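You operate a simulated robot arm through the tools that you are given. There is no shell and no other tool. Be economical: measure what you need, move in short steps, check, and stop when the job is done.

You are at the controls of a simulated two-armed robot. One attempt, no reset.

Task
Put one of the nuts from the white bench on the top of the supply damper. Put the green pad on the steel bench away on the teal table. Put the white module from the steel bench on top of the green tin. Take the tall carton on the steel bench and put it away on the top pallet. Take the module on the steel bench and put it away on the top of the dark bench. Close the white drawer. Take the green stopper and leave it on the dark mat. The order is free. Set down upright: white module, tall carton, module, green stopper.

Only the result counts: the job must be done as asked and must still hold three seconds after the hand-in. Knocking over, shifting, dropping, spilling or breaking anything else fails it. Lids that push on must go on centred and level and be pressed home; caps that screw on are set level and turned clockwise until they are tight.

Robot
Two 7-joint arms with two-finger grippers on one trunk, on a base that drives. Base frame: it is fixed to the floor where the robot stands at the start and does not move with it; the origin is under the middle of the robot, x ahead of it, y to its left, z up. Lengths are in mm, angles in degrees, forces in N, time in s.
The left shoulder is at the start at [60, 123, 945], the right one opposite. With the tool pointing down near the work surface each hand reaches from about 320 to 780 mm from the robot's upright axis, wherever it stands, measured 20 degrees to its own side. Places, roughly: dark mat (21x25 cm) [-7460, 4760, 800]; green pad (7x10x4 cm) [-500, 5900, 800]; green stopper (5x5x8 cm) [-5300, 1500, 700]; green tin (9x9x7 cm) [-1600, 6000, 800]; module [-2000, 6000, 750]; nut [500, 500, 750]; tall carton [-1250, 6000, 750]; teal table [-7700, 6400, 800]; top of the dark bench [-2800, 7600, 800]; top of the supply damper (76x20 cm) [-2040, 1340, 520]; top pallet [-7600, -4800, 400]; white drawer [-3000, 7400, 800]; white module [-1250, 6000, 750]. Payload 1.47 kg a hand.
The TCP of each hand is the grasp point between the finger pads, 16 mm short of the fingertips. In the tool frame z runs along the fingers and y along their closing line. The gripper opens to 87 mm. The gripper's body begins 55 mm behind the TCP.
Orientation is that of the tool frame in the base frame, as a unit quaternion [x, y, z, w]. With the fingers straight down and closing along the base's y, the tool's x points along the base's -x, its y along +y and its z along -z.

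Tools
- The arms move only by the tool play_rows. It takes "left_moves", "right_moves" or both (then of equal length, played together; a hand with none holds still); each is one flat list of numbers, 7 for each row, row after row: the gripper command, from -1 (shut) to 1 (fully open), values between in proportion, then the shift along the tool's x, y, z in mm, then the turn, a rotation vector about the tool's x, y, z in degrees. In form: [grip, x, y, z, wx, wy, wz, grip, x, y, z, wx, wy, wz, ...]. A call has 1 to 8 rows; each row shifts and turns the commanded pose from where the row before left it, along the tool's axes as they then stand. Rows are played at 5 a second. More than 50 mm and 8.6 degrees between two rows, or a gripper value outside its range, and nothing of the call is played. Where a pose cannot be reached the arm comes as near as it can. A force on the tool above 40 N (or 10 N above the force at the start of the call, whichever is more), or a blocked arm, ends the call early, and 0.2 s more pass. Each finger travels about 153 mm/s and halts on what it meets, pressing with about 22 N; the grip force reading is that of the motor and also rises with nothing between the fingers. The clock runs only during rows and for 0.2 s after the last one: add rows that do not move to give the fingers time. It gives the time, the measured TCP pose, the force on the tool (base axes), the opening and the grip force at its end, in the units of the frame above (readings bear some noise), with the torque about the TCP (base axes, N m) and any sound that the robot's microphone picked up.
- Cameras (640 x 400 px; columns grow to the right, rows downward): "scene" is now at [86, 13.3, 1498.4]; the picture's right is [0.18, -0.98, 0.00], its down [-0.76, -0.14, -0.64] and it looks along [0.63, 0.12, -0.77] (base axes); focal length 283 px, centre (320, 200). "left" rides on the left gripper at [73, -12, -90] in its tool frame; the picture's right is [0.16, 0.99, 0.00], its down [-0.72, 0.12, -0.68] and it looks along [-0.67, 0.11, 0.73] (tool axes); focal length 247 px, centre (320, 200). "right" rides on the right gripper at [73, 12, -90] in its tool frame; the picture's right is [-0.16, 0.99, 0.00], its down [-0.72, -0.12, -0.68] and it looks along [-0.67, -0.11, 0.73] (tool axes); focal length 247 px, centre (320, 200). There is no depth. A picture from a camera that has moved, and an enlarged one, comes with that camera's place and axes in the base frame and with its lens.
- snapshot(camera): a new picture of that camera. The clock stands still meanwhile.
- move_column(by): slides the trunk up (or, below 0, down) by that many mm; the arms and the scene camera ride with it, the base frame stays. It gives what a move gives, with no picture.
- steer(legs): drives the robot by 1 to 6 legs, each [ahead, left, turn to the left] in mm, mm and degrees, along the robot's own axes; the way and the turn of a leg run together, so that a leg with both is an arc; at most 1500 mm and 180 degrees a leg. The arms and the cameras ride along, it lands a little off, and it stops where it bumps. It gives what a move gives.
- head_to(pan, tilt): turns the head with the scene camera to pan (to the left, within 120 degrees either way) and tilt (down, from -29 to 69), counted from straight ahead of the robot. It gives what a move gives.
- zoom(camera, box): a new picture of the part [left, top, right, bottom] of that camera's present view, enlarged. The clock stands still meanwhile.
- hand_in(): hands the job in; it is judged then, once.

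Work in short steps. Places have to be worked out from the pictures, the camera data and where the tool is seen: move nearer, look again, correct. Check each grasp and each placing, and mend what went wrong. You have 196 turns and 184 pictures in all, those below and enlarged ones among them. Open the grippers and draw the arms clear of the work before you hand the job in, unless the task says otherwise; then end with one line.

The tools are called after "Call:" as name(argument=value, ...) on one line, values as JSON. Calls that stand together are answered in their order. play_rows: Moves the arms, as the interface text tells. Its arguments: {"type":"object","properties":{"left_moves":{"type":"array"},"right_moves":{"type":"array"}},"required":[]} The other tools are called the same way: move_column (by) slides the trunk up or down; steer (legs) drives the base; head_to (pan, tilt) turns the head that bears the scene camera; snapshot (camera) takes a picture; zoom (camera, box) takes an enlarged picture of a part of a camera's view; hand_in () hands the job in.

At the start:

```text
time: 0.0
left_tcp_pos: [502.0, 199.1, 1032.6]
left_orientation: [0.001, 1.0, 0.0, -0.001]
left_force: [0.3, 0.6, 0.2]
left_moment: [0.03, -0.01, 0.0]
left_opening: 87.0
left_grasp_force: 0.1
right_tcp_pos: [488.9, -256.2, 1025.6]
right_orientation: [-0.001, 1.0, 0.0, 0.0]
right_force: [0.9, 0.0, 0.8]
right_moment: [-0.03, 0.0, -0.01]
right_opening: 87.3
right_grasp_force: 0.0
trunk travel left (down, up): [-100.0, 130.0]
robot x, y, heading: [-1.0, -3.9, 0.1]
head pan, tilt: [10.5, 50.2]
```

scene: 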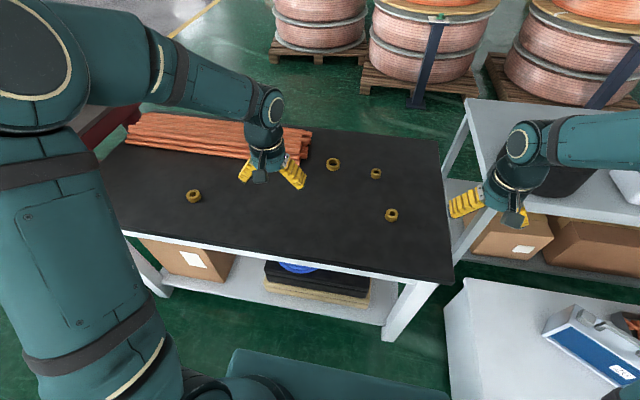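
right: 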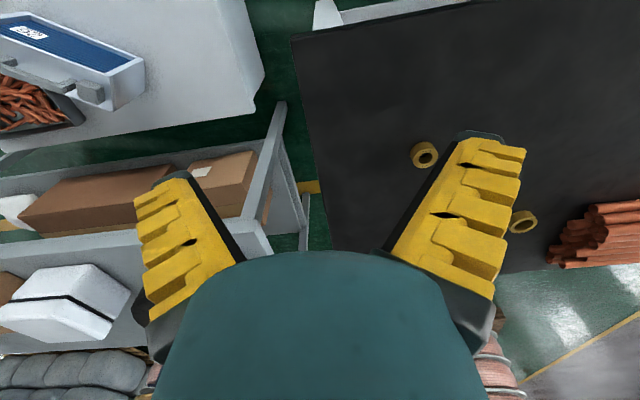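
left: 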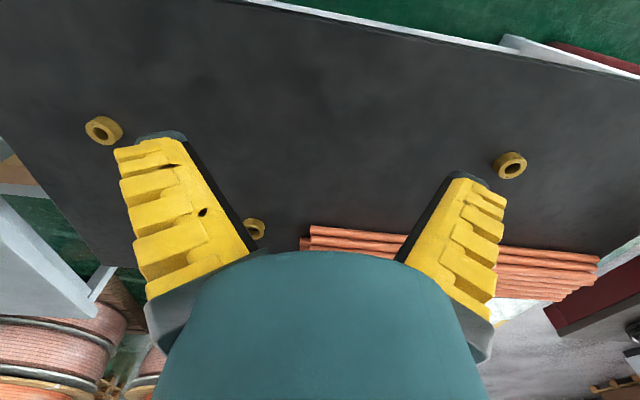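

The nearest reachable nut is at about (669,-109) by the scene picture. I'll bring the right hand above it and look again.

Call:
play_rows(right_moves=[1, -40, 30, 30, 0, 0, 0, 1, -40, 30, 30, 0, 0, 0, 1, -40, 30, 30, 0, 0, 0, 1, -30, 30, 30, 0, 0, 0, 1, -30, 27, 20, 0, 0, 0, 1, 0, 0, 0, 0, 0, 0])

Call:
snapshot(camera="right")

```text
refused: row 1 steps farther than a row can; nothing moved
```

```text
180 pictures are left
camera right: at [415.5, -244.0, 1115.6], right [0.16, 0.99, 0.0], down [0.72, -0.12, 0.68], along [0.67, -0.11, -0.73], focal length 247 px, centre (320, 200)
```

right: 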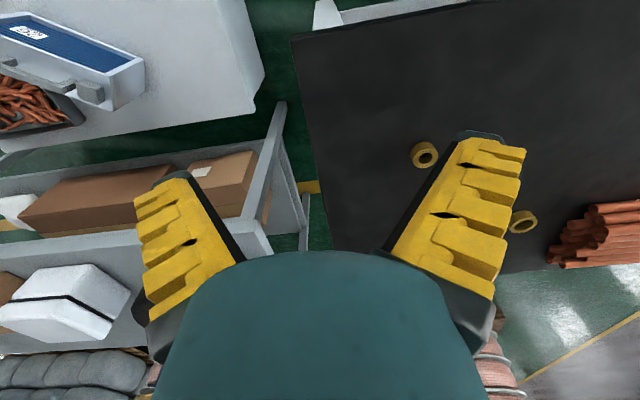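

The nut triangulates to (668,-107) from both views. The same move with shorter steps.

Call:
play_rows(right_moves=[1, -30, 25, 25, 0, 0, 0, 1, -30, 25, 25, 0, 0, 0, 1, -30, 25, 25, 0, 0, 0, 1, -30, 25, 25, 0, 0, 0, 1, -30, 25, 25, 0, 0, 0, 1, -30, 22, 25, 0, 0, 0, 1, 0, 0, 0, 0, 0, 0])

Call:
snapshot(camera="right")

```text
time: 1.6
left_tcp_pos: [501.4, 197.9, 1032.3]
left_orientation: [0.001, 1.0, -0.001, -0.001]
left_force: [0.8, 0.0, 0.8]
left_moment: [-0.03, -0.04, 0.02]
left_opening: 86.9
left_grasp_force: 0.0
right_tcp_pos: [667.9, -109.3, 876.1]
right_orientation: [0.0, 1.0, 0.0, 0.0]
right_force: [-0.1, -0.5, 1.0]
right_moment: [0.02, 0.0, 0.01]
right_opening: 87.2
right_grasp_force: 0.0
trunk travel left (down, up): [-100.0, 130.0]
robot x, y, heading: [0.5, 0.5, -0.1]
head pan, tilt: [10.5, 50.2]
```

```text
179 pictures are left
camera right: at [594.8, -97.1, 966.5], right [0.16, 0.99, 0.0], down [0.72, -0.12, 0.68], along [0.67, -0.11, -0.73], focal length 247 px, centre (320, 200)
```

right: 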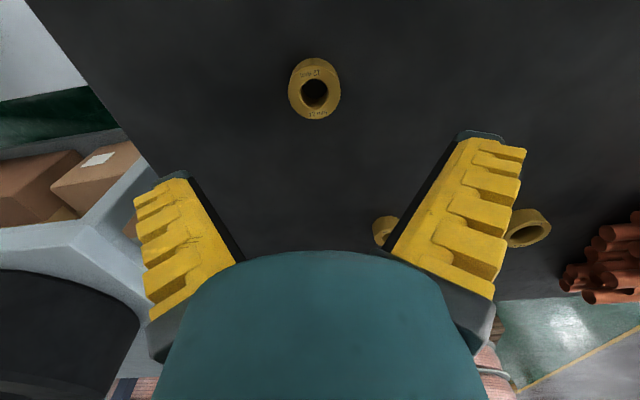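

Nut centre about (662,-112), top about 772. I descend around it and close.

Call:
play_rows(right_moves=[1, 6, -3, 35, 0, 0, 0, 1, 0, 0, 35, 0, 0, 0, 1, 0, 0, 25, 0, 0, 0, 1, 0, 0, 10, 0, 0, 0, 1, 0, 0, 0, 0, 0, 0])

Call:
snapshot(camera="right")

```text
time: 2.8
left_tcp_pos: [501.1, 198.0, 1031.9]
left_orientation: [0.0, 1.0, 0.0, 0.0]
left_force: [0.1, 0.4, 0.1]
left_moment: [0.0, -0.01, 0.02]
left_opening: 87.2
left_grasp_force: 0.1
right_tcp_pos: [662.1, -111.7, 770.7]
right_orientation: [0.0, 1.0, 0.0, 0.0]
right_force: [0.5, -0.4, 1.0]
right_moment: [0.0, 0.02, 0.03]
right_opening: 86.8
right_grasp_force: 0.0
trunk travel left (down, up): [-100.0, 130.0]
robot x, y, heading: [-0.5, 1.8, 0.2]
head pan, tilt: [10.5, 50.2]
```

```text
178 pictures are left
camera right: at [589.9, -100.4, 860.9], right [0.16, 0.99, 0.0], down [0.72, -0.12, 0.68], along [0.67, -0.11, -0.73], focal length 247 px, centre (320, 200)
```

right: 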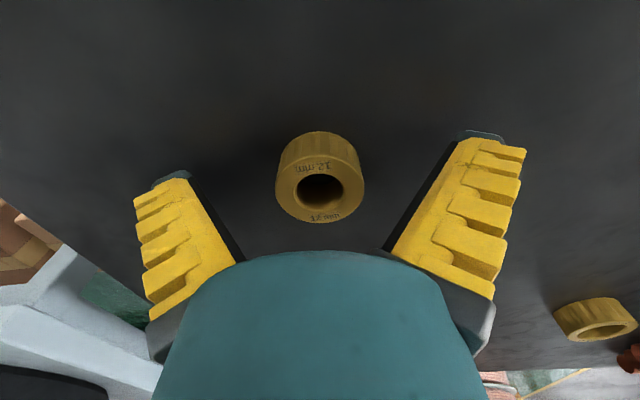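

The nut sits centred between the pads; I close and lift.

Call:
play_rows(right_moves=[1, 0, 0, 4, 0, 0, 0, -1, 0, 0, 0, 0, 0, 0, -1, 0, 0, 0, 0, 0, 0, -1, 0, 0, 0, 0, 0, 0, -1, 0, 0, -30, 0, 0, 0, -1, 0, 0, -50, 0, 0, 0, -1, 0, 0, -50, 0, 0, 0, -1, 0, 0, -50, 0, 0, 0])

Call:
snapshot(camera="right")

```text
time: 4.6
left_tcp_pos: [500.9, 199.6, 1034.0]
left_orientation: [0.0, 1.0, 0.0, 0.0]
left_force: [-0.8, 0.1, -0.4]
left_moment: [-0.01, -0.03, 0.02]
left_opening: 86.8
left_grasp_force: 0.0
right_tcp_pos: [662.2, -112.4, 943.4]
right_orientation: [-0.001, 1.0, 0.0, 0.0]
right_force: [-0.1, 0.4, 0.3]
right_moment: [-0.01, -0.03, -0.04]
right_opening: 0.0
right_grasp_force: 21.8
trunk travel left (down, up): [-100.0, 130.0]
robot x, y, heading: [-1.1, -4.4, 0.1]
head pan, tilt: [10.5, 50.2]
```

```text
177 pictures are left
camera right: at [589.3, -99.9, 1033.3], right [0.16, 0.99, 0.0], down [0.72, -0.12, 0.68], along [0.67, -0.11, -0.73], focal length 247 px, centre (320, 200)
```

right: 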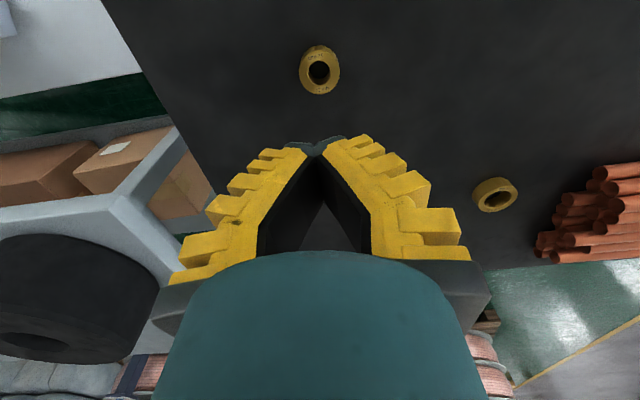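

The fingers closed on nothing, and the nut is still at (661,-112), so it sits lower than I took it. I go down again in the open, further this time, and look from the side before closing.

Call:
play_rows(right_moves=[1, 0, 0, 50, 0, 0, 0, 1, 0, 0, 50, 0, 0, 0, 1, 0, 0, 50, 0, 0, 0, 1, 0, 0, 26, 0, 0, 0, 1, 0, 0, 3, 0, 0, 0, 1, 0, 0, 3, 0, 0, 0, 1, 0, 0, 0, 0, 0, 0])

Call:
snapshot(camera="right")

Call:
zoom(camera="scene", box=[320, 120, 520, 245])

```text
time: 6.2
left_tcp_pos: [502.3, 198.9, 1032.9]
left_orientation: [-0.001, 1.0, 0.0, 0.001]
left_force: [0.2, -0.4, 0.0]
left_moment: [0.02, 0.0, 0.0]
left_opening: 87.1
left_grasp_force: 0.1
right_tcp_pos: [662.0, -112.4, 764.1]
right_orientation: [0.0, 1.0, -0.001, 0.0]
right_force: [0.1, -0.1, -1.0]
right_moment: [-0.04, 0.0, 0.0]
right_opening: 87.1
right_grasp_force: 0.1
trunk travel left (down, up): [-100.0, 130.0]
robot x, y, heading: [-0.7, 2.4, 0.0]
head pan, tilt: [10.5, 50.2]
```

```text
176 pictures are left
camera right: at [589.4, -99.6, 854.0], right [0.16, 0.99, 0.0], down [0.72, -0.12, 0.68], along [0.67, -0.11, -0.73], focal length 247 px, centre (320, 200)
```

right: 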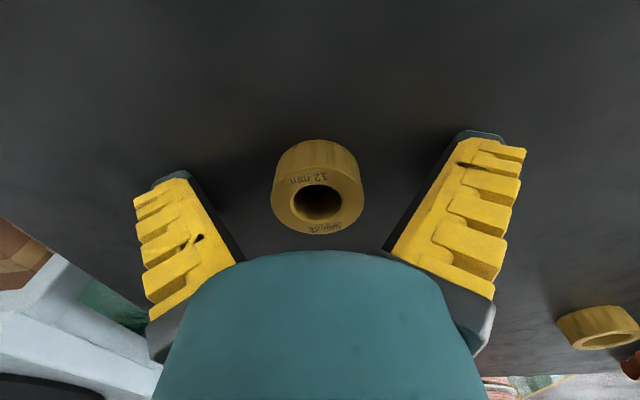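

```text
3.20 times, centred on (420, 182) of scene
camera zoom: at [86.0, 13.3, 1498.4], right [0.18, -0.98, 0.0], down [-0.76, -0.14, -0.64], along [0.63, 0.12, -0.77], focal length 905 px, centre (0, 256)
```

zoom: 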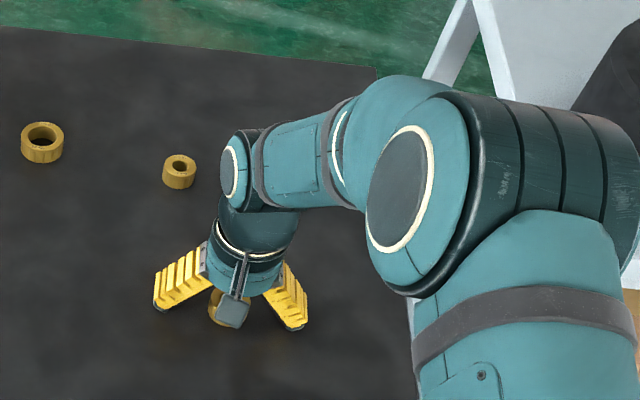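

The nut has turned a little, so the pads touched only its upper rim. I go down in small steps until I feel the bench, then back off slightly.

Call:
play_rows(right_moves=[1, 0, 0, 3, 0, 0, 0, 1, 0, 0, 3, 0, 0, 0, 1, 0, 0, 3, 0, 0, 0, 1, 0, 0, 3, 0, 0, 0])

Call:
snapshot(camera="right")

```text
time: 7.0
left_tcp_pos: [498.9, 198.0, 1033.5]
left_orientation: [0.001, 1.0, 0.0, 0.0]
left_force: [0.1, 0.8, 0.0]
left_moment: [0.04, 0.01, 0.01]
left_opening: 87.2
left_grasp_force: 0.0
right_tcp_pos: [662.0, -111.0, 763.5]
right_orientation: [0.0, 1.0, 0.001, 0.003]
right_force: [-14.9, -2.3, 21.3]
right_moment: [0.01, 0.24, -0.03]
right_opening: 87.6
right_grasp_force: 0.0
trunk travel left (down, up): [-100.0, 130.0]
robot x, y, heading: [-4.2, -1.0, -0.1]
head pan, tilt: [10.5, 50.2]
stopped in row 3 (right hand): the force on the tool passed its limit at 44 N (the readings are from after the stop); the commanded pose is now the measured one
```

```text
174 pictures are left
camera right: at [589.2, -99.2, 852.7], right [0.16, 0.99, 0.0], down [0.72, -0.12, 0.69], along [0.68, -0.11, -0.73], focal length 247 px, centre (320, 200)
```

right: 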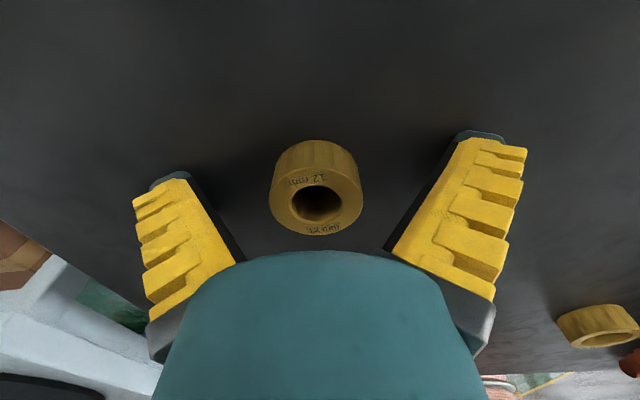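

The bench lies at about 748 under the tips, and the nut's top centre now reads about x 669. I lift 2 mm, shift 8 mm forward, close, and check before lifting.

Call:
play_rows(right_moves=[1, 0, 0, -3, 0, 0, 0, 1, -8, -2, 0, 0, 0, 0, -1, 0, 0, 0, 0, 0, 0, -1, 0, 0, 0, 0, 0, 0, -1, 0, 0, 0, 0, 0, 0, -1, 0, 0, 0, 0, 0, 0])

Call:
snapshot(camera="right")

```text
time: 8.4
left_tcp_pos: [500.6, 197.8, 1033.3]
left_orientation: [0.0, 1.0, 0.0, 0.002]
left_force: [0.6, 0.3, -0.4]
left_moment: [0.01, -0.01, 0.01]
left_opening: 87.0
left_grasp_force: 0.2
right_tcp_pos: [673.0, -112.5, 766.7]
right_orientation: [0.0, 1.0, 0.001, 0.006]
right_force: [-4.0, -1.6, 35.7]
right_moment: [-0.04, 0.18, 0.25]
right_opening: 72.4
right_grasp_force: 30.2
trunk travel left (down, up): [-100.0, 130.0]
robot x, y, heading: [-3.6, -0.4, 0.0]
head pan, tilt: [10.5, 50.2]
```

```text
173 pictures are left
camera right: at [598.4, -101.2, 855.5], right [0.16, 0.99, 0.0], down [0.71, -0.12, 0.69], along [0.68, -0.11, -0.72], focal length 247 px, centre (320, 200)
```

right: 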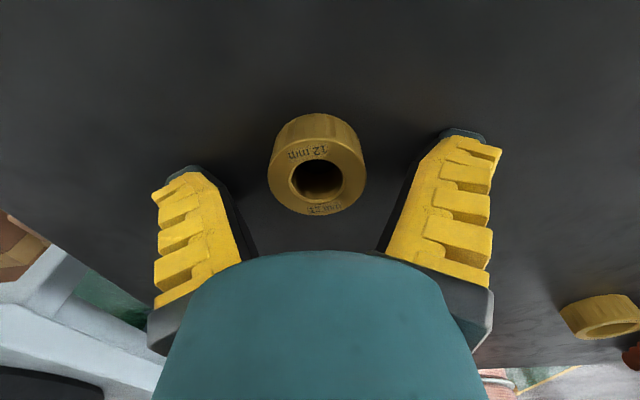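

The fingers jam against the bench as they close (they reach lower on the way), which explains the first miss. I keep closing while rising slowly, so they slide in onto the nut.

Call:
play_rows(right_moves=[-0.1, 0, 0, -2, 0, 0, 0, -0.1, 0, 0, -2, 0, 0, 0, -0.1, 0, 0, -2, 0, 0, 0, -0.1, 0, 0, -2, 0, 0, 0])

Call:
snapshot(camera="right")

```text
time: 9.4
left_tcp_pos: [500.0, 199.1, 1032.7]
left_orientation: [0.001, 1.0, 0.0, 0.001]
left_force: [-0.2, 0.6, 0.2]
left_moment: [-0.01, -0.02, 0.01]
left_opening: 87.1
left_grasp_force: 0.1
right_tcp_pos: [671.4, -112.8, 773.5]
right_orientation: [0.0, 1.0, 0.001, 0.004]
right_force: [3.2, 0.2, 8.2]
right_moment: [0.05, 0.21, -0.01]
right_opening: 54.3
right_grasp_force: 30.1
trunk travel left (down, up): [-100.0, 130.0]
robot x, y, heading: [5.2, 1.5, -0.1]
head pan, tilt: [10.5, 50.2]
```

```text
172 pictures are left
camera right: at [597.7, -100.6, 862.4], right [0.16, 0.99, 0.0], down [0.72, -0.12, 0.69], along [0.68, -0.11, -0.73], focal length 247 px, centre (320, 200)
```

right: 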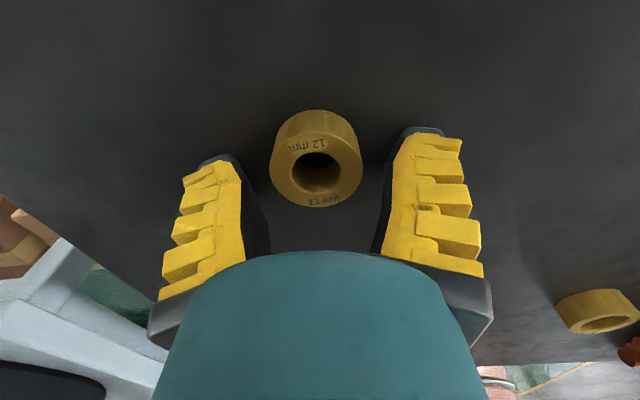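

At 54 mm opening now; I continue the same way, closing fully.

Call:
play_rows(right_moves=[-1, 0, 0, -2, 0, 0, 0, -1, 0, 0, -2, 0, 0, 0, -1, 0, 0, 0, 0, 0, 0, -1, 0, 0, 0, 0, 0, 0])

Call:
snapshot(camera="right")

```text
time: 9.8
left_tcp_pos: [501.0, 199.2, 1031.5]
left_orientation: [-0.001, 1.0, 0.0, 0.001]
left_force: [0.6, -1.0, -0.1]
left_moment: [-0.02, 0.01, -0.05]
left_opening: 87.3
left_grasp_force: 0.0
right_tcp_pos: [674.1, -114.5, 775.5]
right_orientation: [0.001, 1.0, 0.0, 0.005]
right_force: [-1.8, -1.2, 13.1]
right_moment: [0.0, 0.12, 0.0]
right_opening: 31.4
right_grasp_force: 30.2
trunk travel left (down, up): [-100.0, 130.0]
robot x, y, heading: [-1.2, -2.8, -0.1]
head pan, tilt: [10.5, 50.2]
stopped in row 2 (right hand): the force on the tool passed its limit at 51 N (the readings are from after the stop); the commanded pose is now the measured one
```

```text
171 pictures are left
camera right: at [599.9, -102.1, 865.8], right [0.16, 0.99, 0.0], down [0.72, -0.12, 0.69], along [0.68, -0.11, -0.73], focal length 247 px, centre (320, 200)
```

right: 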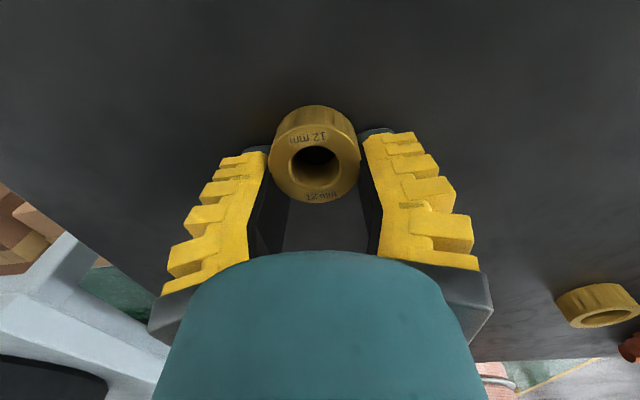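

The nut is held by the near edge of the fingers (they are at x 674, the nut at about 664). I open, move back 10 mm, rise 3 mm and close again.

Call:
play_rows(right_moves=[0.3, 0, 0, -3, 0, 0, 0, 0.3, 0, 0, -2, 0, 0, 0, 0.3, 9, 0, 0, 0, 0, 0, -0.1, 0, 0, 0, 0, 0, 0, -1, 0, 0, 0, 0, 0, 0, -1, 0, 0, 0, 0, 0, 0, -1, 0, 0, 0, 0, 0, 0])

Call:
snapshot(camera="right")

```text
time: 11.4
left_tcp_pos: [500.8, 199.4, 1032.3]
left_orientation: [0.0, 1.0, 0.0, 0.0]
left_force: [-0.2, -0.1, 0.2]
left_moment: [0.04, 0.03, 0.01]
left_opening: 86.8
left_grasp_force: 0.1
right_tcp_pos: [664.0, -114.4, 778.6]
right_orientation: [0.001, 1.0, 0.0, 0.005]
right_force: [-0.2, -0.8, 5.9]
right_moment: [-0.04, 0.24, 0.02]
right_opening: 33.6
right_grasp_force: 22.3
trunk travel left (down, up): [-100.0, 130.0]
robot x, y, heading: [-1.9, -2.1, -0.3]
head pan, tilt: [10.5, 50.2]
```

```text
170 pictures are left
camera right: at [590.8, -102.4, 869.1], right [0.16, 0.99, 0.0], down [0.72, -0.12, 0.69], along [0.68, -0.11, -0.73], focal length 247 px, centre (320, 200)
```

right: 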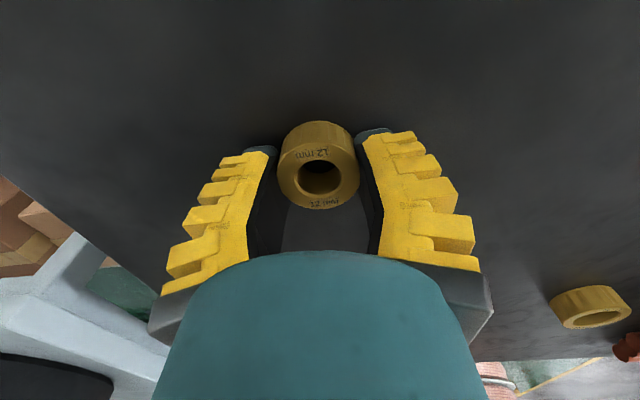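

Held at 33.6 mm, squarely now. I lift and check.

Call:
play_rows(right_moves=[-1, 0, 0, -20, 0, 0, 0, -1, 0, 0, -40, 0, 0, 0, -1, 0, 0, -40, 0, 0, 0, -1, 0, 0, -40, 0, 0, 0, -1, 0, 0, 0, 0, 0, 0])

Call:
snapshot(camera="right")

```text
time: 12.6
left_tcp_pos: [500.6, 198.2, 1031.7]
left_orientation: [0.0, 1.0, 0.001, 0.0]
left_force: [-0.7, 0.3, 0.2]
left_moment: [-0.01, -0.01, 0.03]
left_opening: 87.1
left_grasp_force: 0.0
right_tcp_pos: [662.1, -113.3, 921.2]
right_orientation: [0.0, 1.0, 0.0, 0.003]
right_force: [0.1, -0.3, -1.9]
right_moment: [-0.03, 0.0, -0.02]
right_opening: 32.0
right_grasp_force: 22.2
trunk travel left (down, up): [-100.0, 130.0]
robot x, y, heading: [1.5, -1.4, 0.2]
head pan, tilt: [10.5, 50.2]
```

```text
169 pictures are left
camera right: at [589.4, -101.0, 1010.0], right [0.16, 0.99, 0.0], down [0.72, -0.12, 0.68], along [0.68, -0.11, -0.73], focal length 247 px, centre (320, 200)
```

right: 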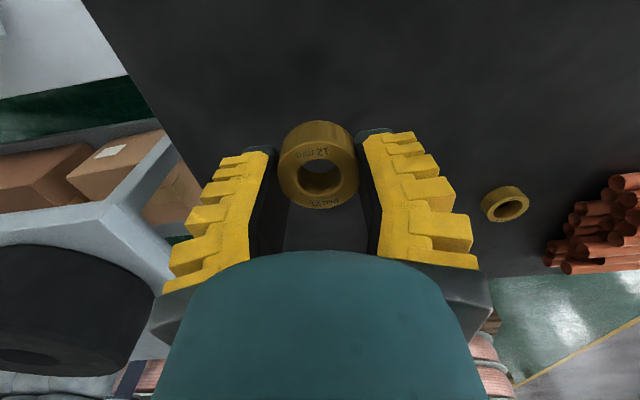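

The nut is held. I draw the right hand in for driving and look around to the left and behind.

Call:
play_rows(right_moves=[-1, 40, -20, -20, 0, 0, 0, -1, 40, -20, -20, 0, 0, 0, -1, 40, -20, -20, 0, 0, 0, -1, 40, -20, -20, 0, 0, 0, -1, 40, -20, -10, 0, 0, 0, -1, 20, -20, 0, 0, 0, 0], left_moves=[1, 20, 0, 0, 0, 0, 0, 1, 20, 0, 0, 0, 0, 0, 1, 20, 0, 0, 0, 0, 0, 1, 20, 0, 0, 0, 0, 0, 1, 10, 0, 0, 0, 0, 0, 1, 0, 0, 0, 0, 0, 0])

Call:
head_to(pan=118, tilt=22)

Call:
snapshot(camera="scene")

```text
time: 14.0
left_tcp_pos: [411.5, 197.0, 1031.8]
left_orientation: [-0.001, 1.0, 0.0, 0.0]
left_force: [0.1, -0.4, 0.7]
left_moment: [0.01, -0.01, 0.04]
left_opening: 86.9
left_grasp_force: 0.1
right_tcp_pos: [442.0, -234.9, 1007.6]
right_orientation: [0.001, 1.0, 0.0, 0.004]
right_force: [-0.5, 0.4, -1.4]
right_moment: [0.01, -0.02, -0.02]
right_opening: 31.9
right_grasp_force: 22.3
trunk travel left (down, up): [-100.0, 130.0]
robot x, y, heading: [-0.5, 3.0, -0.3]
head pan, tilt: [10.5, 50.2]
```

```text
time: 15.9
left_tcp_pos: [411.9, 197.9, 1031.7]
left_orientation: [0.0, 1.0, 0.0, 0.0]
left_force: [-0.1, 0.3, 0.3]
left_moment: [0.03, 0.03, 0.0]
left_opening: 87.0
left_grasp_force: 0.0
right_tcp_pos: [442.0, -234.1, 1008.5]
right_orientation: [0.001, 1.0, 0.0, 0.003]
right_force: [0.5, 0.3, -0.9]
right_moment: [0.01, -0.02, 0.02]
right_opening: 31.6
right_grasp_force: 22.1
trunk travel left (down, up): [-100.0, 130.0]
robot x, y, heading: [-0.3, 0.2, -0.2]
head pan, tilt: [118.0, 22.0]
```

```text
168 pictures are left
camera scene: at [-33.2, 81.2, 1541.0], right [0.88, 0.47, 0.0], down [0.18, -0.33, -0.93], along [-0.43, 0.82, -0.37], focal length 283 px, centre (320, 200)
```

scene: 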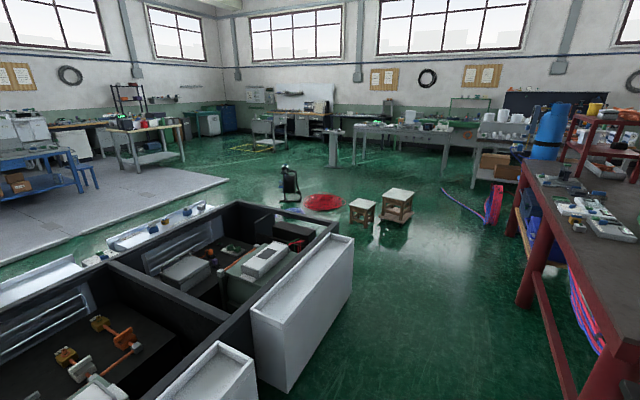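

The supply damper should be the white strip on the far (-x) side of the black-rimmed unit. The clear way runs around it at y≈2400. I turn left 90° on the spot.

Call:
steer(legs=[[-60, 0, 0], [0, 0, 90]])

Call:
head_to(pan=30, tilt=40)

Call:
snapshot(camera="scene")

```text
time: 20.6
left_tcp_pos: [-252.8, 415.1, 1032.4]
left_orientation: [-0.703, 0.711, -0.001, 0.0]
left_force: [0.9, -0.1, -0.2]
left_moment: [-0.01, 0.03, -0.01]
left_opening: 86.9
left_grasp_force: 0.1
right_tcp_pos: [179.5, 439.7, 1006.6]
right_orientation: [-0.703, 0.711, 0.002, 0.003]
right_force: [0.4, -0.3, -0.9]
right_moment: [0.01, 0.0, -0.01]
right_opening: 31.4
right_grasp_force: 22.0
trunk travel left (down, up): [-100.0, 130.0]
robot x, y, heading: [-56.9, 0.8, 89.3]
head pan, tilt: [118.0, 22.0]
```

```text
time: 22.3
left_tcp_pos: [-251.8, 414.2, 1032.8]
left_orientation: [-0.703, 0.711, 0.0, 0.0]
left_force: [-0.2, 0.3, 0.0]
left_moment: [0.01, 0.03, 0.0]
left_opening: 87.1
left_grasp_force: 0.0
right_tcp_pos: [180.3, 440.1, 1007.7]
right_orientation: [-0.704, 0.71, 0.003, 0.002]
right_force: [-0.4, -0.3, -1.3]
right_moment: [-0.02, -0.03, 0.05]
right_opening: 31.4
right_grasp_force: 22.0
trunk travel left (down, up): [-100.0, 130.0]
robot x, y, heading: [-57.2, -1.3, 89.4]
head pan, tilt: [30.0, 40.0]
```

```text
167 pictures are left
camera scene: at [-100.2, 83.4, 1512.8], right [0.87, 0.49, 0.0], down [0.32, -0.56, -0.77], along [-0.38, 0.67, -0.64], focal length 283 px, centre (320, 200)
```

scene: 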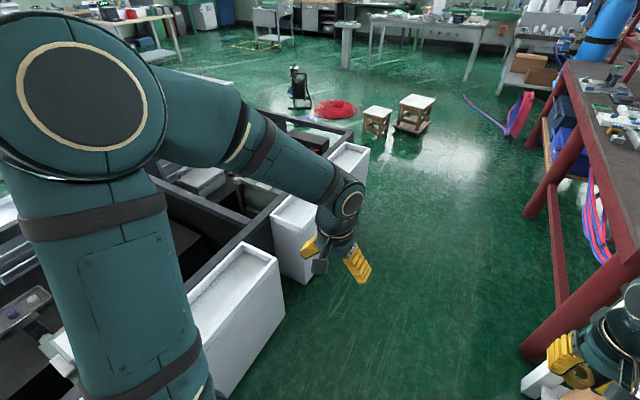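

The aisle between unit and red bench is clear (x -660…520). I drive ahead 2.3 m and look left.

Call:
steer(legs=[[1200, 0, 0], [1150, 0, 0]])

Call:
head_to(pan=100, tilt=35)

Call:
snapshot(camera="scene")

```text
time: 33.8
left_tcp_pos: [-248.2, 2764.3, 1032.4]
left_orientation: [0.708, -0.707, 0.0, 0.0]
left_force: [-0.1, 0.2, 0.0]
left_moment: [0.02, 0.01, -0.01]
left_opening: 86.9
left_grasp_force: 0.0
right_tcp_pos: [184.8, 2794.7, 1007.6]
right_orientation: [-0.707, 0.708, 0.002, 0.002]
right_force: [-0.1, -1.0, -1.0]
right_moment: [0.03, 0.0, -0.01]
right_opening: 31.1
right_grasp_force: 22.4
trunk travel left (down, up): [-100.0, 130.0]
robot x, y, heading: [-44.7, 2349.3, 89.9]
head pan, tilt: [30.0, 40.0]
```

```text
time: 35.2
left_tcp_pos: [-247.7, 2764.4, 1031.8]
left_orientation: [-0.706, 0.708, 0.001, 0.0]
left_force: [-0.9, -0.5, -0.2]
left_moment: [0.0, -0.01, 0.02]
left_opening: 86.7
left_grasp_force: 0.1
right_tcp_pos: [184.2, 2795.4, 1008.0]
right_orientation: [0.707, -0.707, -0.003, -0.003]
right_force: [0.2, -0.1, -1.4]
right_moment: [0.0, -0.01, 0.01]
right_opening: 31.2
right_grasp_force: 21.8
trunk travel left (down, up): [-100.0, 130.0]
robot x, y, heading: [-47.3, 2352.6, 90.0]
head pan, tilt: [100.0, 35.0]
```

```text
166 pictures are left
camera scene: at [-135.5, 2346.2, 1520.4], right [-0.17, 0.98, 0.0], down [0.56, 0.1, -0.82], along [-0.81, -0.14, -0.57], focal length 283 px, centre (320, 200)
```

scene: 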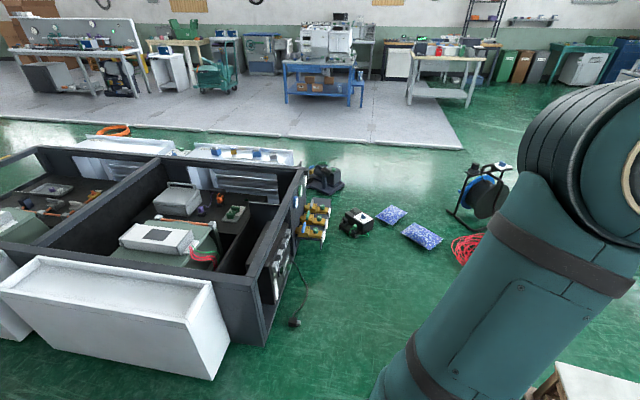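

The far side holds floor clutter at y 2000–3500 around x -1900, so that way is blocked; I'll go around north (y≈4000). I check stools and hose ahead first.

Call:
head_to(pan=25, tilt=35)

Call:
snapshot(camera="scene")

```text
time: 36.7
left_tcp_pos: [-247.4, 2764.3, 1031.9]
left_orientation: [0.707, -0.707, 0.0, 0.001]
left_force: [-0.5, -0.3, 0.0]
left_moment: [0.0, -0.02, 0.02]
left_opening: 87.0
left_grasp_force: 0.0
right_tcp_pos: [185.6, 2795.1, 1007.0]
right_orientation: [-0.707, 0.708, 0.003, 0.003]
right_force: [-0.2, 0.9, -1.1]
right_moment: [0.01, -0.03, -0.03]
right_opening: 31.1
right_grasp_force: 21.9
trunk travel left (down, up): [-100.0, 130.0]
robot x, y, heading: [-50.6, 2350.9, 90.1]
head pan, tilt: [25.0, 35.0]
```

```text
165 pictures are left
camera scene: at [-86.1, 2441.2, 1520.4], right [0.91, 0.42, 0.0], down [0.24, -0.52, -0.82], along [-0.35, 0.74, -0.57], focal length 283 px, centre (320, 200)
```

scene: 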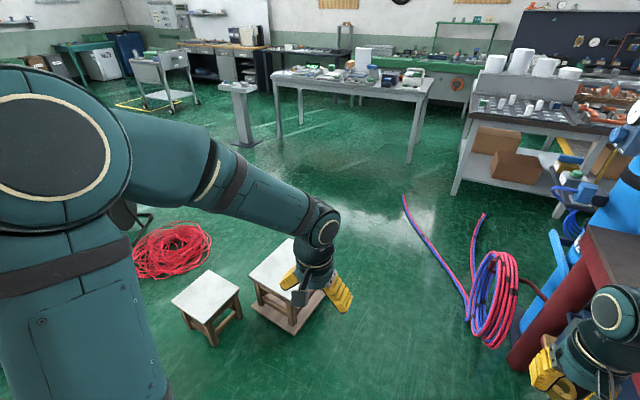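

Gap between stool (x≈-550) and hose (x≈290) is fine along x≈-110. I thread through and go west along y≈4150, then turn to face -x.

Call:
steer(legs=[[1180, 60, 0], [620, 340, 0], [0, 1300, 0], [0, 900, 0], [0, 0, 90]])

Call:
head_to(pan=60, tilt=30)

Call:
snapshot(camera="scene")

```text
time: 69.2
left_tcp_pos: [-3078.1, 3972.0, 1033.3]
left_orientation: [1.0, -0.007, 0.0, 0.0]
left_force: [0.1, 0.2, 0.2]
left_moment: [-0.02, 0.01, -0.03]
left_opening: 87.1
left_grasp_force: 0.1
right_tcp_pos: [-3101.2, 4406.1, 1007.9]
right_orientation: [1.0, -0.009, -0.003, -0.001]
right_force: [-0.7, 0.6, -1.4]
right_moment: [-0.03, -0.02, 0.01]
right_opening: 30.1
right_grasp_force: 22.2
trunk travel left (down, up): [-100.0, 130.0]
robot x, y, heading: [-2662.8, 4166.5, 179.4]
head pan, tilt: [25.0, 35.0]
```

```text
time: 70.2
left_tcp_pos: [-3077.0, 3973.0, 1031.1]
left_orientation: [1.0, -0.008, 0.001, 0.0]
left_force: [0.9, -0.5, 0.3]
left_moment: [0.02, -0.06, 0.01]
left_opening: 87.1
left_grasp_force: 0.0
right_tcp_pos: [-3102.7, 4405.0, 1007.9]
right_orientation: [1.0, -0.008, -0.004, 0.001]
right_force: [0.3, 0.3, -1.1]
right_moment: [0.02, 0.0, 0.02]
right_opening: 30.2
right_grasp_force: 21.9
trunk travel left (down, up): [-100.0, 130.0]
robot x, y, heading: [-2665.3, 4164.6, 179.1]
head pan, tilt: [60.0, 30.0]
```

```text
164 pictures are left
camera scene: at [-2718.7, 4086.6, 1528.2], right [-0.86, 0.51, 0.0], down [0.26, 0.43, -0.87], along [-0.44, -0.74, -0.5], focal length 283 px, centre (320, 200)
```

scene: 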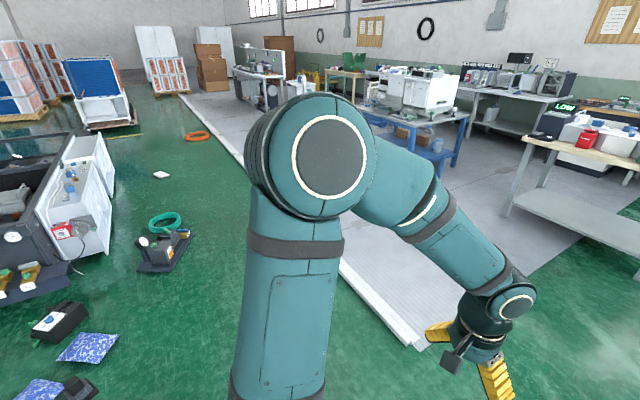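

The damper sits at the left of the view with fittings on its top; a drill-like tool lies at (-2540,1880), a green coil at (-2580,1450). I take the corridor at x≈-3200 south to y≈900, then turn to face the damper.

Call:
steer(legs=[[530, 0, 0], [0, 1500, 0], [0, 1500, 0], [0, 280, 0], [0, 0, -150]])

Call:
head_to(pan=0, tilt=40)

Call:
snapshot(camera="scene")

```text
time: 108.0
left_tcp_pos: [-3007.2, 1261.6, 1032.7]
left_orientation: [-0.282, 0.959, 0.0, 0.0]
left_force: [0.2, -0.2, -0.1]
left_moment: [-0.01, 0.02, -0.01]
left_opening: 87.1
left_grasp_force: 0.1
right_tcp_pos: [-2747.0, 915.0, 1008.1]
right_orientation: [-0.282, 0.959, 0.001, 0.003]
right_force: [-0.1, -0.2, -2.8]
right_moment: [0.01, 0.0, 0.01]
right_opening: 30.2
right_grasp_force: 21.6
trunk travel left (down, up): [-100.0, 130.0]
robot x, y, heading: [-3249.6, 873.4, 32.7]
head pan, tilt: [60.0, 30.0]
```

```text
time: 109.3
left_tcp_pos: [-3008.5, 1263.8, 1032.3]
left_orientation: [-0.283, 0.959, 0.0, 0.0]
left_force: [-0.9, 0.1, -0.3]
left_moment: [-0.01, 0.01, 0.02]
left_opening: 87.0
left_grasp_force: 0.2
right_tcp_pos: [-2747.9, 915.8, 1008.6]
right_orientation: [-0.282, 0.959, 0.001, 0.003]
right_force: [-0.2, -0.4, -1.5]
right_moment: [-0.03, -0.01, 0.03]
right_opening: 30.0
right_grasp_force: 22.1
trunk travel left (down, up): [-100.0, 130.0]
robot x, y, heading: [-3244.2, 874.5, 32.8]
head pan, tilt: [0.0, 40.0]
```

```text
163 pictures are left
camera scene: at [-3166.1, 923.7, 1512.8], right [0.54, -0.84, 0.0], down [-0.54, -0.35, -0.77], along [0.64, 0.42, -0.64], focal length 283 px, centre (320, 200)
```

scene: 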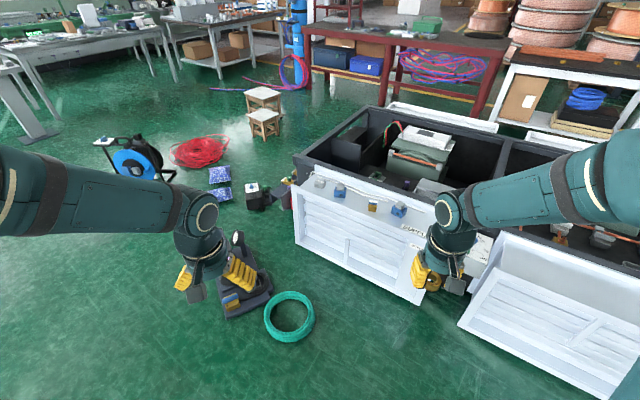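

I zoom on the damper's top to read the label and find free room.

Call:
zoom(camera="scene", box=[280, 150, 520, 300])

```text
2.67 times, centred on (400, 225) of scene
camera zoom: at [-3166.1, 923.7, 1512.8], right [0.54, -0.84, 0.0], down [-0.54, -0.35, -0.77], along [0.64, 0.42, -0.64], focal length 754 px, centre (107, 133)
```

zoom: 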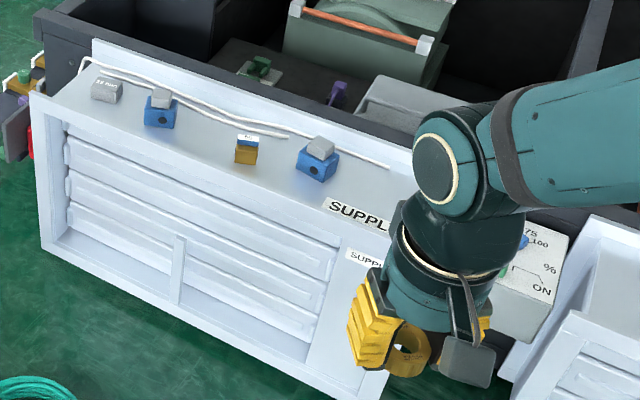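

The right end of the "SUPPLY" top (y≈1050) seems free, blocks sit from y≈1180 on. I drive nearer, staying south of the coil, and lower the trunk.

Call:
steer(legs=[[504, -325, 0]])

Call:
move_column(by=-100)

Call:
head_to(pan=-10, tilt=50)

Call:
snapshot(camera="scene")

Call:
snapshot(camera="right")

```text
time: 112.7
left_tcp_pos: [-2423.1, 1270.2, 1033.3]
left_orientation: [-0.287, 0.958, -0.002, 0.0]
left_force: [-0.5, 0.2, -0.2]
left_moment: [-0.02, 0.01, 0.02]
left_opening: 87.0
left_grasp_force: 0.0
right_tcp_pos: [-2159.4, 924.9, 1007.1]
right_orientation: [-0.286, 0.958, 0.001, 0.003]
right_force: [-0.4, -0.3, -0.9]
right_moment: [-0.01, 0.0, 0.03]
right_opening: 30.0
right_grasp_force: 21.9
trunk travel left (down, up): [-100.0, 130.0]
robot x, y, heading: [-2660.0, 878.3, 33.3]
head pan, tilt: [0.0, 40.0]
```

```text
time: 114.0
left_tcp_pos: [-2422.6, 1271.0, 932.4]
left_orientation: [-0.287, 0.958, 0.0, 0.0]
left_force: [-0.3, -1.0, 0.9]
left_moment: [-0.03, 0.0, -0.05]
left_opening: 87.0
left_grasp_force: 0.1
right_tcp_pos: [-2159.7, 925.1, 907.8]
right_orientation: [-0.286, 0.958, 0.001, 0.003]
right_force: [0.2, -0.2, -1.0]
right_moment: [0.03, -0.03, 0.0]
right_opening: 30.1
right_grasp_force: 22.1
trunk travel left (down, up): [0.0, 230.0]
robot x, y, heading: [-2654.2, 877.1, 33.5]
head pan, tilt: [0.0, 40.0]
```

```text
time: 114.7
left_tcp_pos: [-2423.9, 1270.0, 932.1]
left_orientation: [-0.287, 0.958, 0.0, 0.0]
left_force: [-0.3, -0.3, -0.4]
left_moment: [0.04, -0.01, 0.0]
left_opening: 87.0
left_grasp_force: 0.0
right_tcp_pos: [-2158.9, 925.1, 907.3]
right_orientation: [-0.287, 0.958, 0.001, 0.002]
right_force: [0.8, -0.1, -0.9]
right_moment: [0.01, 0.04, 0.0]
right_opening: 30.2
right_grasp_force: 21.8
trunk travel left (down, up): [0.0, 230.0]
robot x, y, heading: [-2658.8, 875.8, 33.5]
head pan, tilt: [-10.0, 50.0]
```

```text
161 pictures are left
camera scene: at [-2578.8, 913.4, 1398.7], right [0.4, -0.92, 0.0], down [-0.7, -0.3, -0.64], along [0.59, 0.26, -0.77], focal length 283 px, centre (320, 200)
```

scene: 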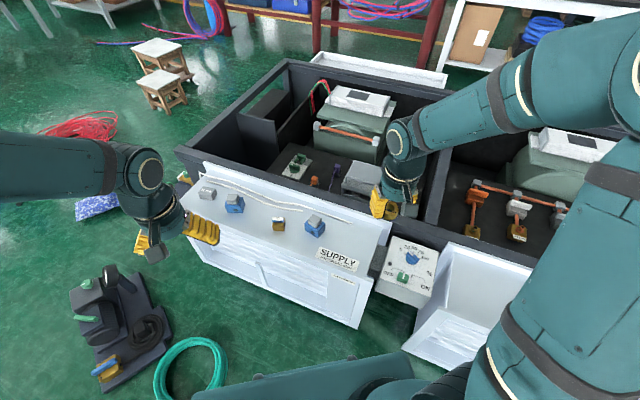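

```text
160 pictures are left
camera right: at [-2227.8, 895.7, 997.4], right [-0.41, 0.91, 0.0], down [0.66, 0.3, 0.69], along [0.62, 0.28, -0.73], focal length 247 px, centre (320, 200)
```

right: 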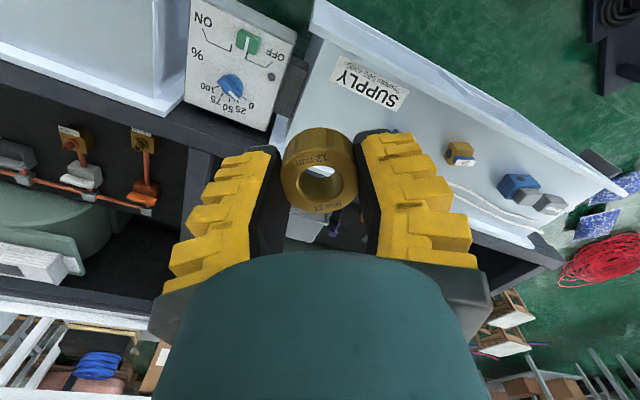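

Label triangulates consistently with z=520; the free spot is about (-2030,1045). I move the nut over it and down to about 590.

Call:
play_rows(right_moves=[-1, -30, 4, 25, 0, 0, 0, -1, -30, 4, 35, 0, 0, 0, -1, -30, 4, 38, 0, 0, 0, -1, -28, 4, 38, 0, 0, 0, -1, -28, 4, 40, 0, 0, 0, -1, -28, 4, 40, 0, 0, 0, -1, 0, 4, 48, 0, 0, 0, -1, 0, 0, 46, 0, 0, 0])

Call:
snapshot(camera="right")

Call:
snapshot(camera="scene")

```text
time: 116.5
left_tcp_pos: [-2422.1, 1271.2, 932.4]
left_orientation: [-0.286, 0.958, 0.001, 0.0]
left_force: [0.8, 0.3, 0.6]
left_moment: [0.02, 0.03, -0.01]
left_opening: 86.9
left_grasp_force: 0.0
right_tcp_pos: [-2028.4, 1044.8, 597.5]
right_orientation: [-0.286, 0.958, 0.001, 0.003]
right_force: [1.0, -0.3, -0.4]
right_moment: [-0.03, 0.02, 0.04]
right_opening: 30.0
right_grasp_force: 22.0
trunk travel left (down, up): [0.0, 230.0]
robot x, y, heading: [-2656.6, 875.4, 33.2]
head pan, tilt: [-10.0, 50.0]
```

```text
159 pictures are left
camera right: at [-2095.8, 1014.7, 687.6], right [-0.41, 0.91, 0.0], down [0.66, 0.3, 0.69], along [0.62, 0.28, -0.73], focal length 247 px, centre (320, 200)
```

right: 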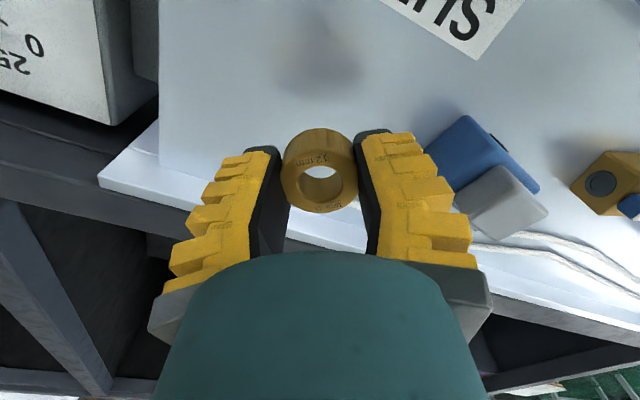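

```text
158 pictures are left
camera scene: at [-2578.2, 913.5, 1398.6], right [0.4, -0.92, 0.0], down [-0.7, -0.3, -0.64], along [0.59, 0.25, -0.77], focal length 283 px, centre (320, 200)
```

scene: 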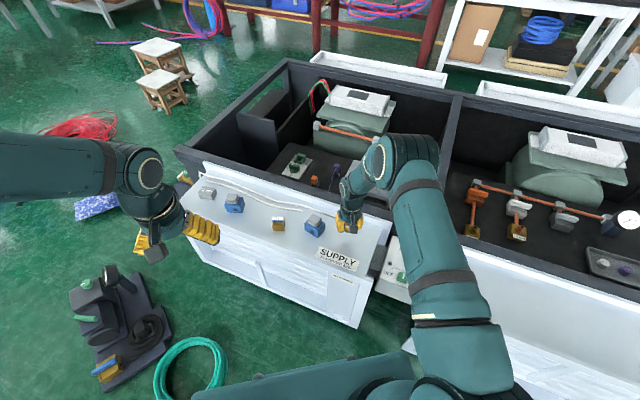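

The spot is free; I shift 20 mm away from the blue block and descend slowly until the nut touches.

Call:
play_rows(right_moves=[-1, 12, -20, 20, 0, 0, 0, -1, 0, 0, 14, 0, 0, 0, -1, 0, 0, 4, 0, 0, 0, -1, 0, 0, 4, 0, 0, 0, -1, 0, 0, 3, 0, 0, 0, -1, 0, 0, 3, 0, 0, 0])

Call:
snapshot(camera="right")

```text
time: 117.9
left_tcp_pos: [-2423.1, 1270.3, 932.7]
left_orientation: [-0.287, 0.958, 0.0, 0.0]
left_force: [0.2, -0.6, -0.7]
left_moment: [0.01, 0.0, 0.0]
left_opening: 87.2
left_grasp_force: 0.0
right_tcp_pos: [-2026.7, 1022.1, 550.7]
right_orientation: [-0.287, 0.958, 0.001, 0.003]
right_force: [0.4, 1.4, -0.9]
right_moment: [0.0, 0.0, 0.0]
right_opening: 30.1
right_grasp_force: 22.2
trunk travel left (down, up): [0.0, 230.0]
robot x, y, heading: [-2661.7, 879.6, 33.1]
head pan, tilt: [-10.0, 50.0]
```

```text
157 pictures are left
camera right: at [-2095.4, 992.6, 640.6], right [-0.41, 0.91, 0.0], down [0.66, 0.3, 0.69], along [0.62, 0.28, -0.73], focal length 247 px, centre (320, 200)
```

right: 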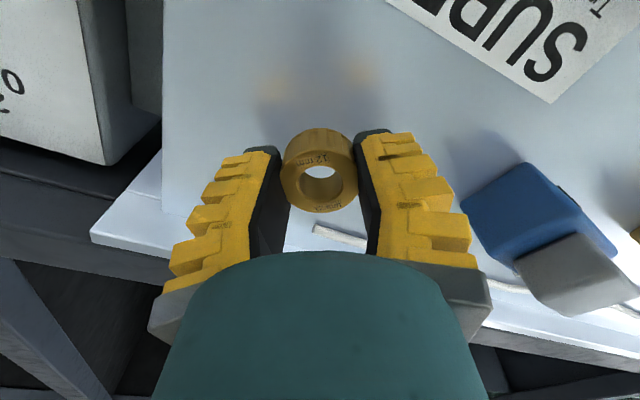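

Not yet touching; I move slightly off the cable and continue down in small steps.

Call:
play_rows(right_moves=[-1, 12, 0, 4, 0, 0, 0, -1, 0, 0, 4, 0, 0, 0, -1, 0, 0, 4, 0, 0, 0, -1, 0, 0, 4, 0, 0, 0, -1, 0, 0, 4, 0, 0, 0, -1, 0, 0, 4, 0, 0, 0, -1, 0, 0, 4, 0, 0, 0, -1, 0, 0, 4, 0, 0, 0])

Call:
snapshot(camera="right")

```text
time: 119.6
left_tcp_pos: [-2425.4, 1269.7, 933.8]
left_orientation: [-0.286, 0.958, 0.001, 0.0]
left_force: [0.9, 0.2, 0.2]
left_moment: [-0.01, 0.01, -0.01]
left_opening: 87.1
left_grasp_force: 0.0
right_tcp_pos: [-2035.7, 1017.4, 527.4]
right_orientation: [-0.286, 0.958, 0.001, 0.006]
right_force: [-7.2, -3.5, 26.2]
right_moment: [-0.18, 0.33, -0.04]
right_opening: 32.9
right_grasp_force: 21.9
trunk travel left (down, up): [0.0, 230.0]
robot x, y, heading: [-2661.1, 878.8, 33.6]
head pan, tilt: [-10.0, 50.0]
stopped in row 8 (right hand): the force on the tool passed its limit at 47 N (the readings are from after the stop); the commanded pose is now the measured one
```

```text
156 pictures are left
camera right: at [-2103.0, 987.2, 617.2], right [-0.41, 0.91, 0.0], down [0.66, 0.3, 0.69], along [0.63, 0.28, -0.72], focal length 247 px, centre (320, 200)
```

right: 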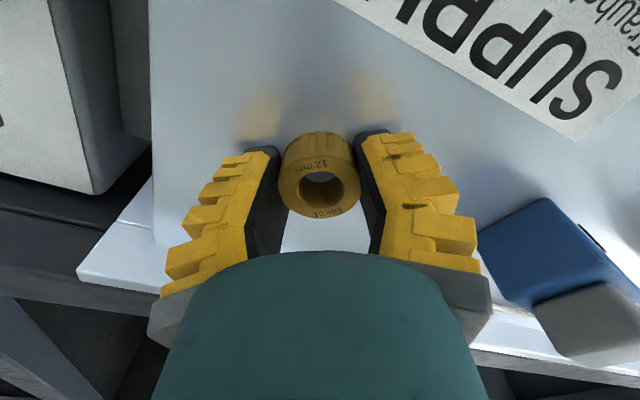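

Touched at TCP 527. I ease 2 mm up, open, then rise.

Call:
play_rows(right_moves=[-1, 0, 0, -2, 0, 0, 0, 0.2, 0, 0, 0, 0, 0, 0, 0.2, 0, 0, 0, 0, 0, 0, 0.2, 0, 0, -20, 0, 0, 0, 0.2, 0, 0, -40, 0, 0, 0, 0.2, 0, 0, -48, 0, 0, 0, 0.2, 0, 0, -48, 0, 0, 0, 0.2, 0, 0, 0, 0, 0, 0])

Call:
snapshot(camera="right")

```text
time: 121.4
left_tcp_pos: [-2424.0, 1270.3, 932.0]
left_orientation: [-0.286, 0.958, 0.0, -0.001]
left_force: [-0.3, 0.2, -0.7]
left_moment: [0.01, -0.02, 0.0]
left_opening: 87.1
left_grasp_force: 0.0
right_tcp_pos: [-2036.7, 1015.7, 683.8]
right_orientation: [-0.287, 0.958, 0.002, 0.004]
right_force: [0.2, -0.7, 0.2]
right_moment: [0.02, 0.0, 0.03]
right_opening: 57.5
right_grasp_force: 3.7
trunk travel left (down, up): [0.0, 230.0]
robot x, y, heading: [-2662.3, 878.1, 33.2]
head pan, tilt: [-10.0, 50.0]
```

```text
155 pictures are left
camera right: at [-2105.2, 985.7, 773.2], right [-0.41, 0.91, 0.0], down [0.66, 0.3, 0.69], along [0.63, 0.28, -0.73], focal length 247 px, centre (320, 200)
```

right: 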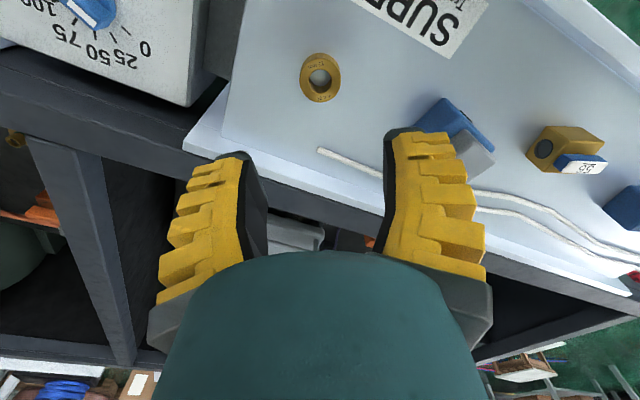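

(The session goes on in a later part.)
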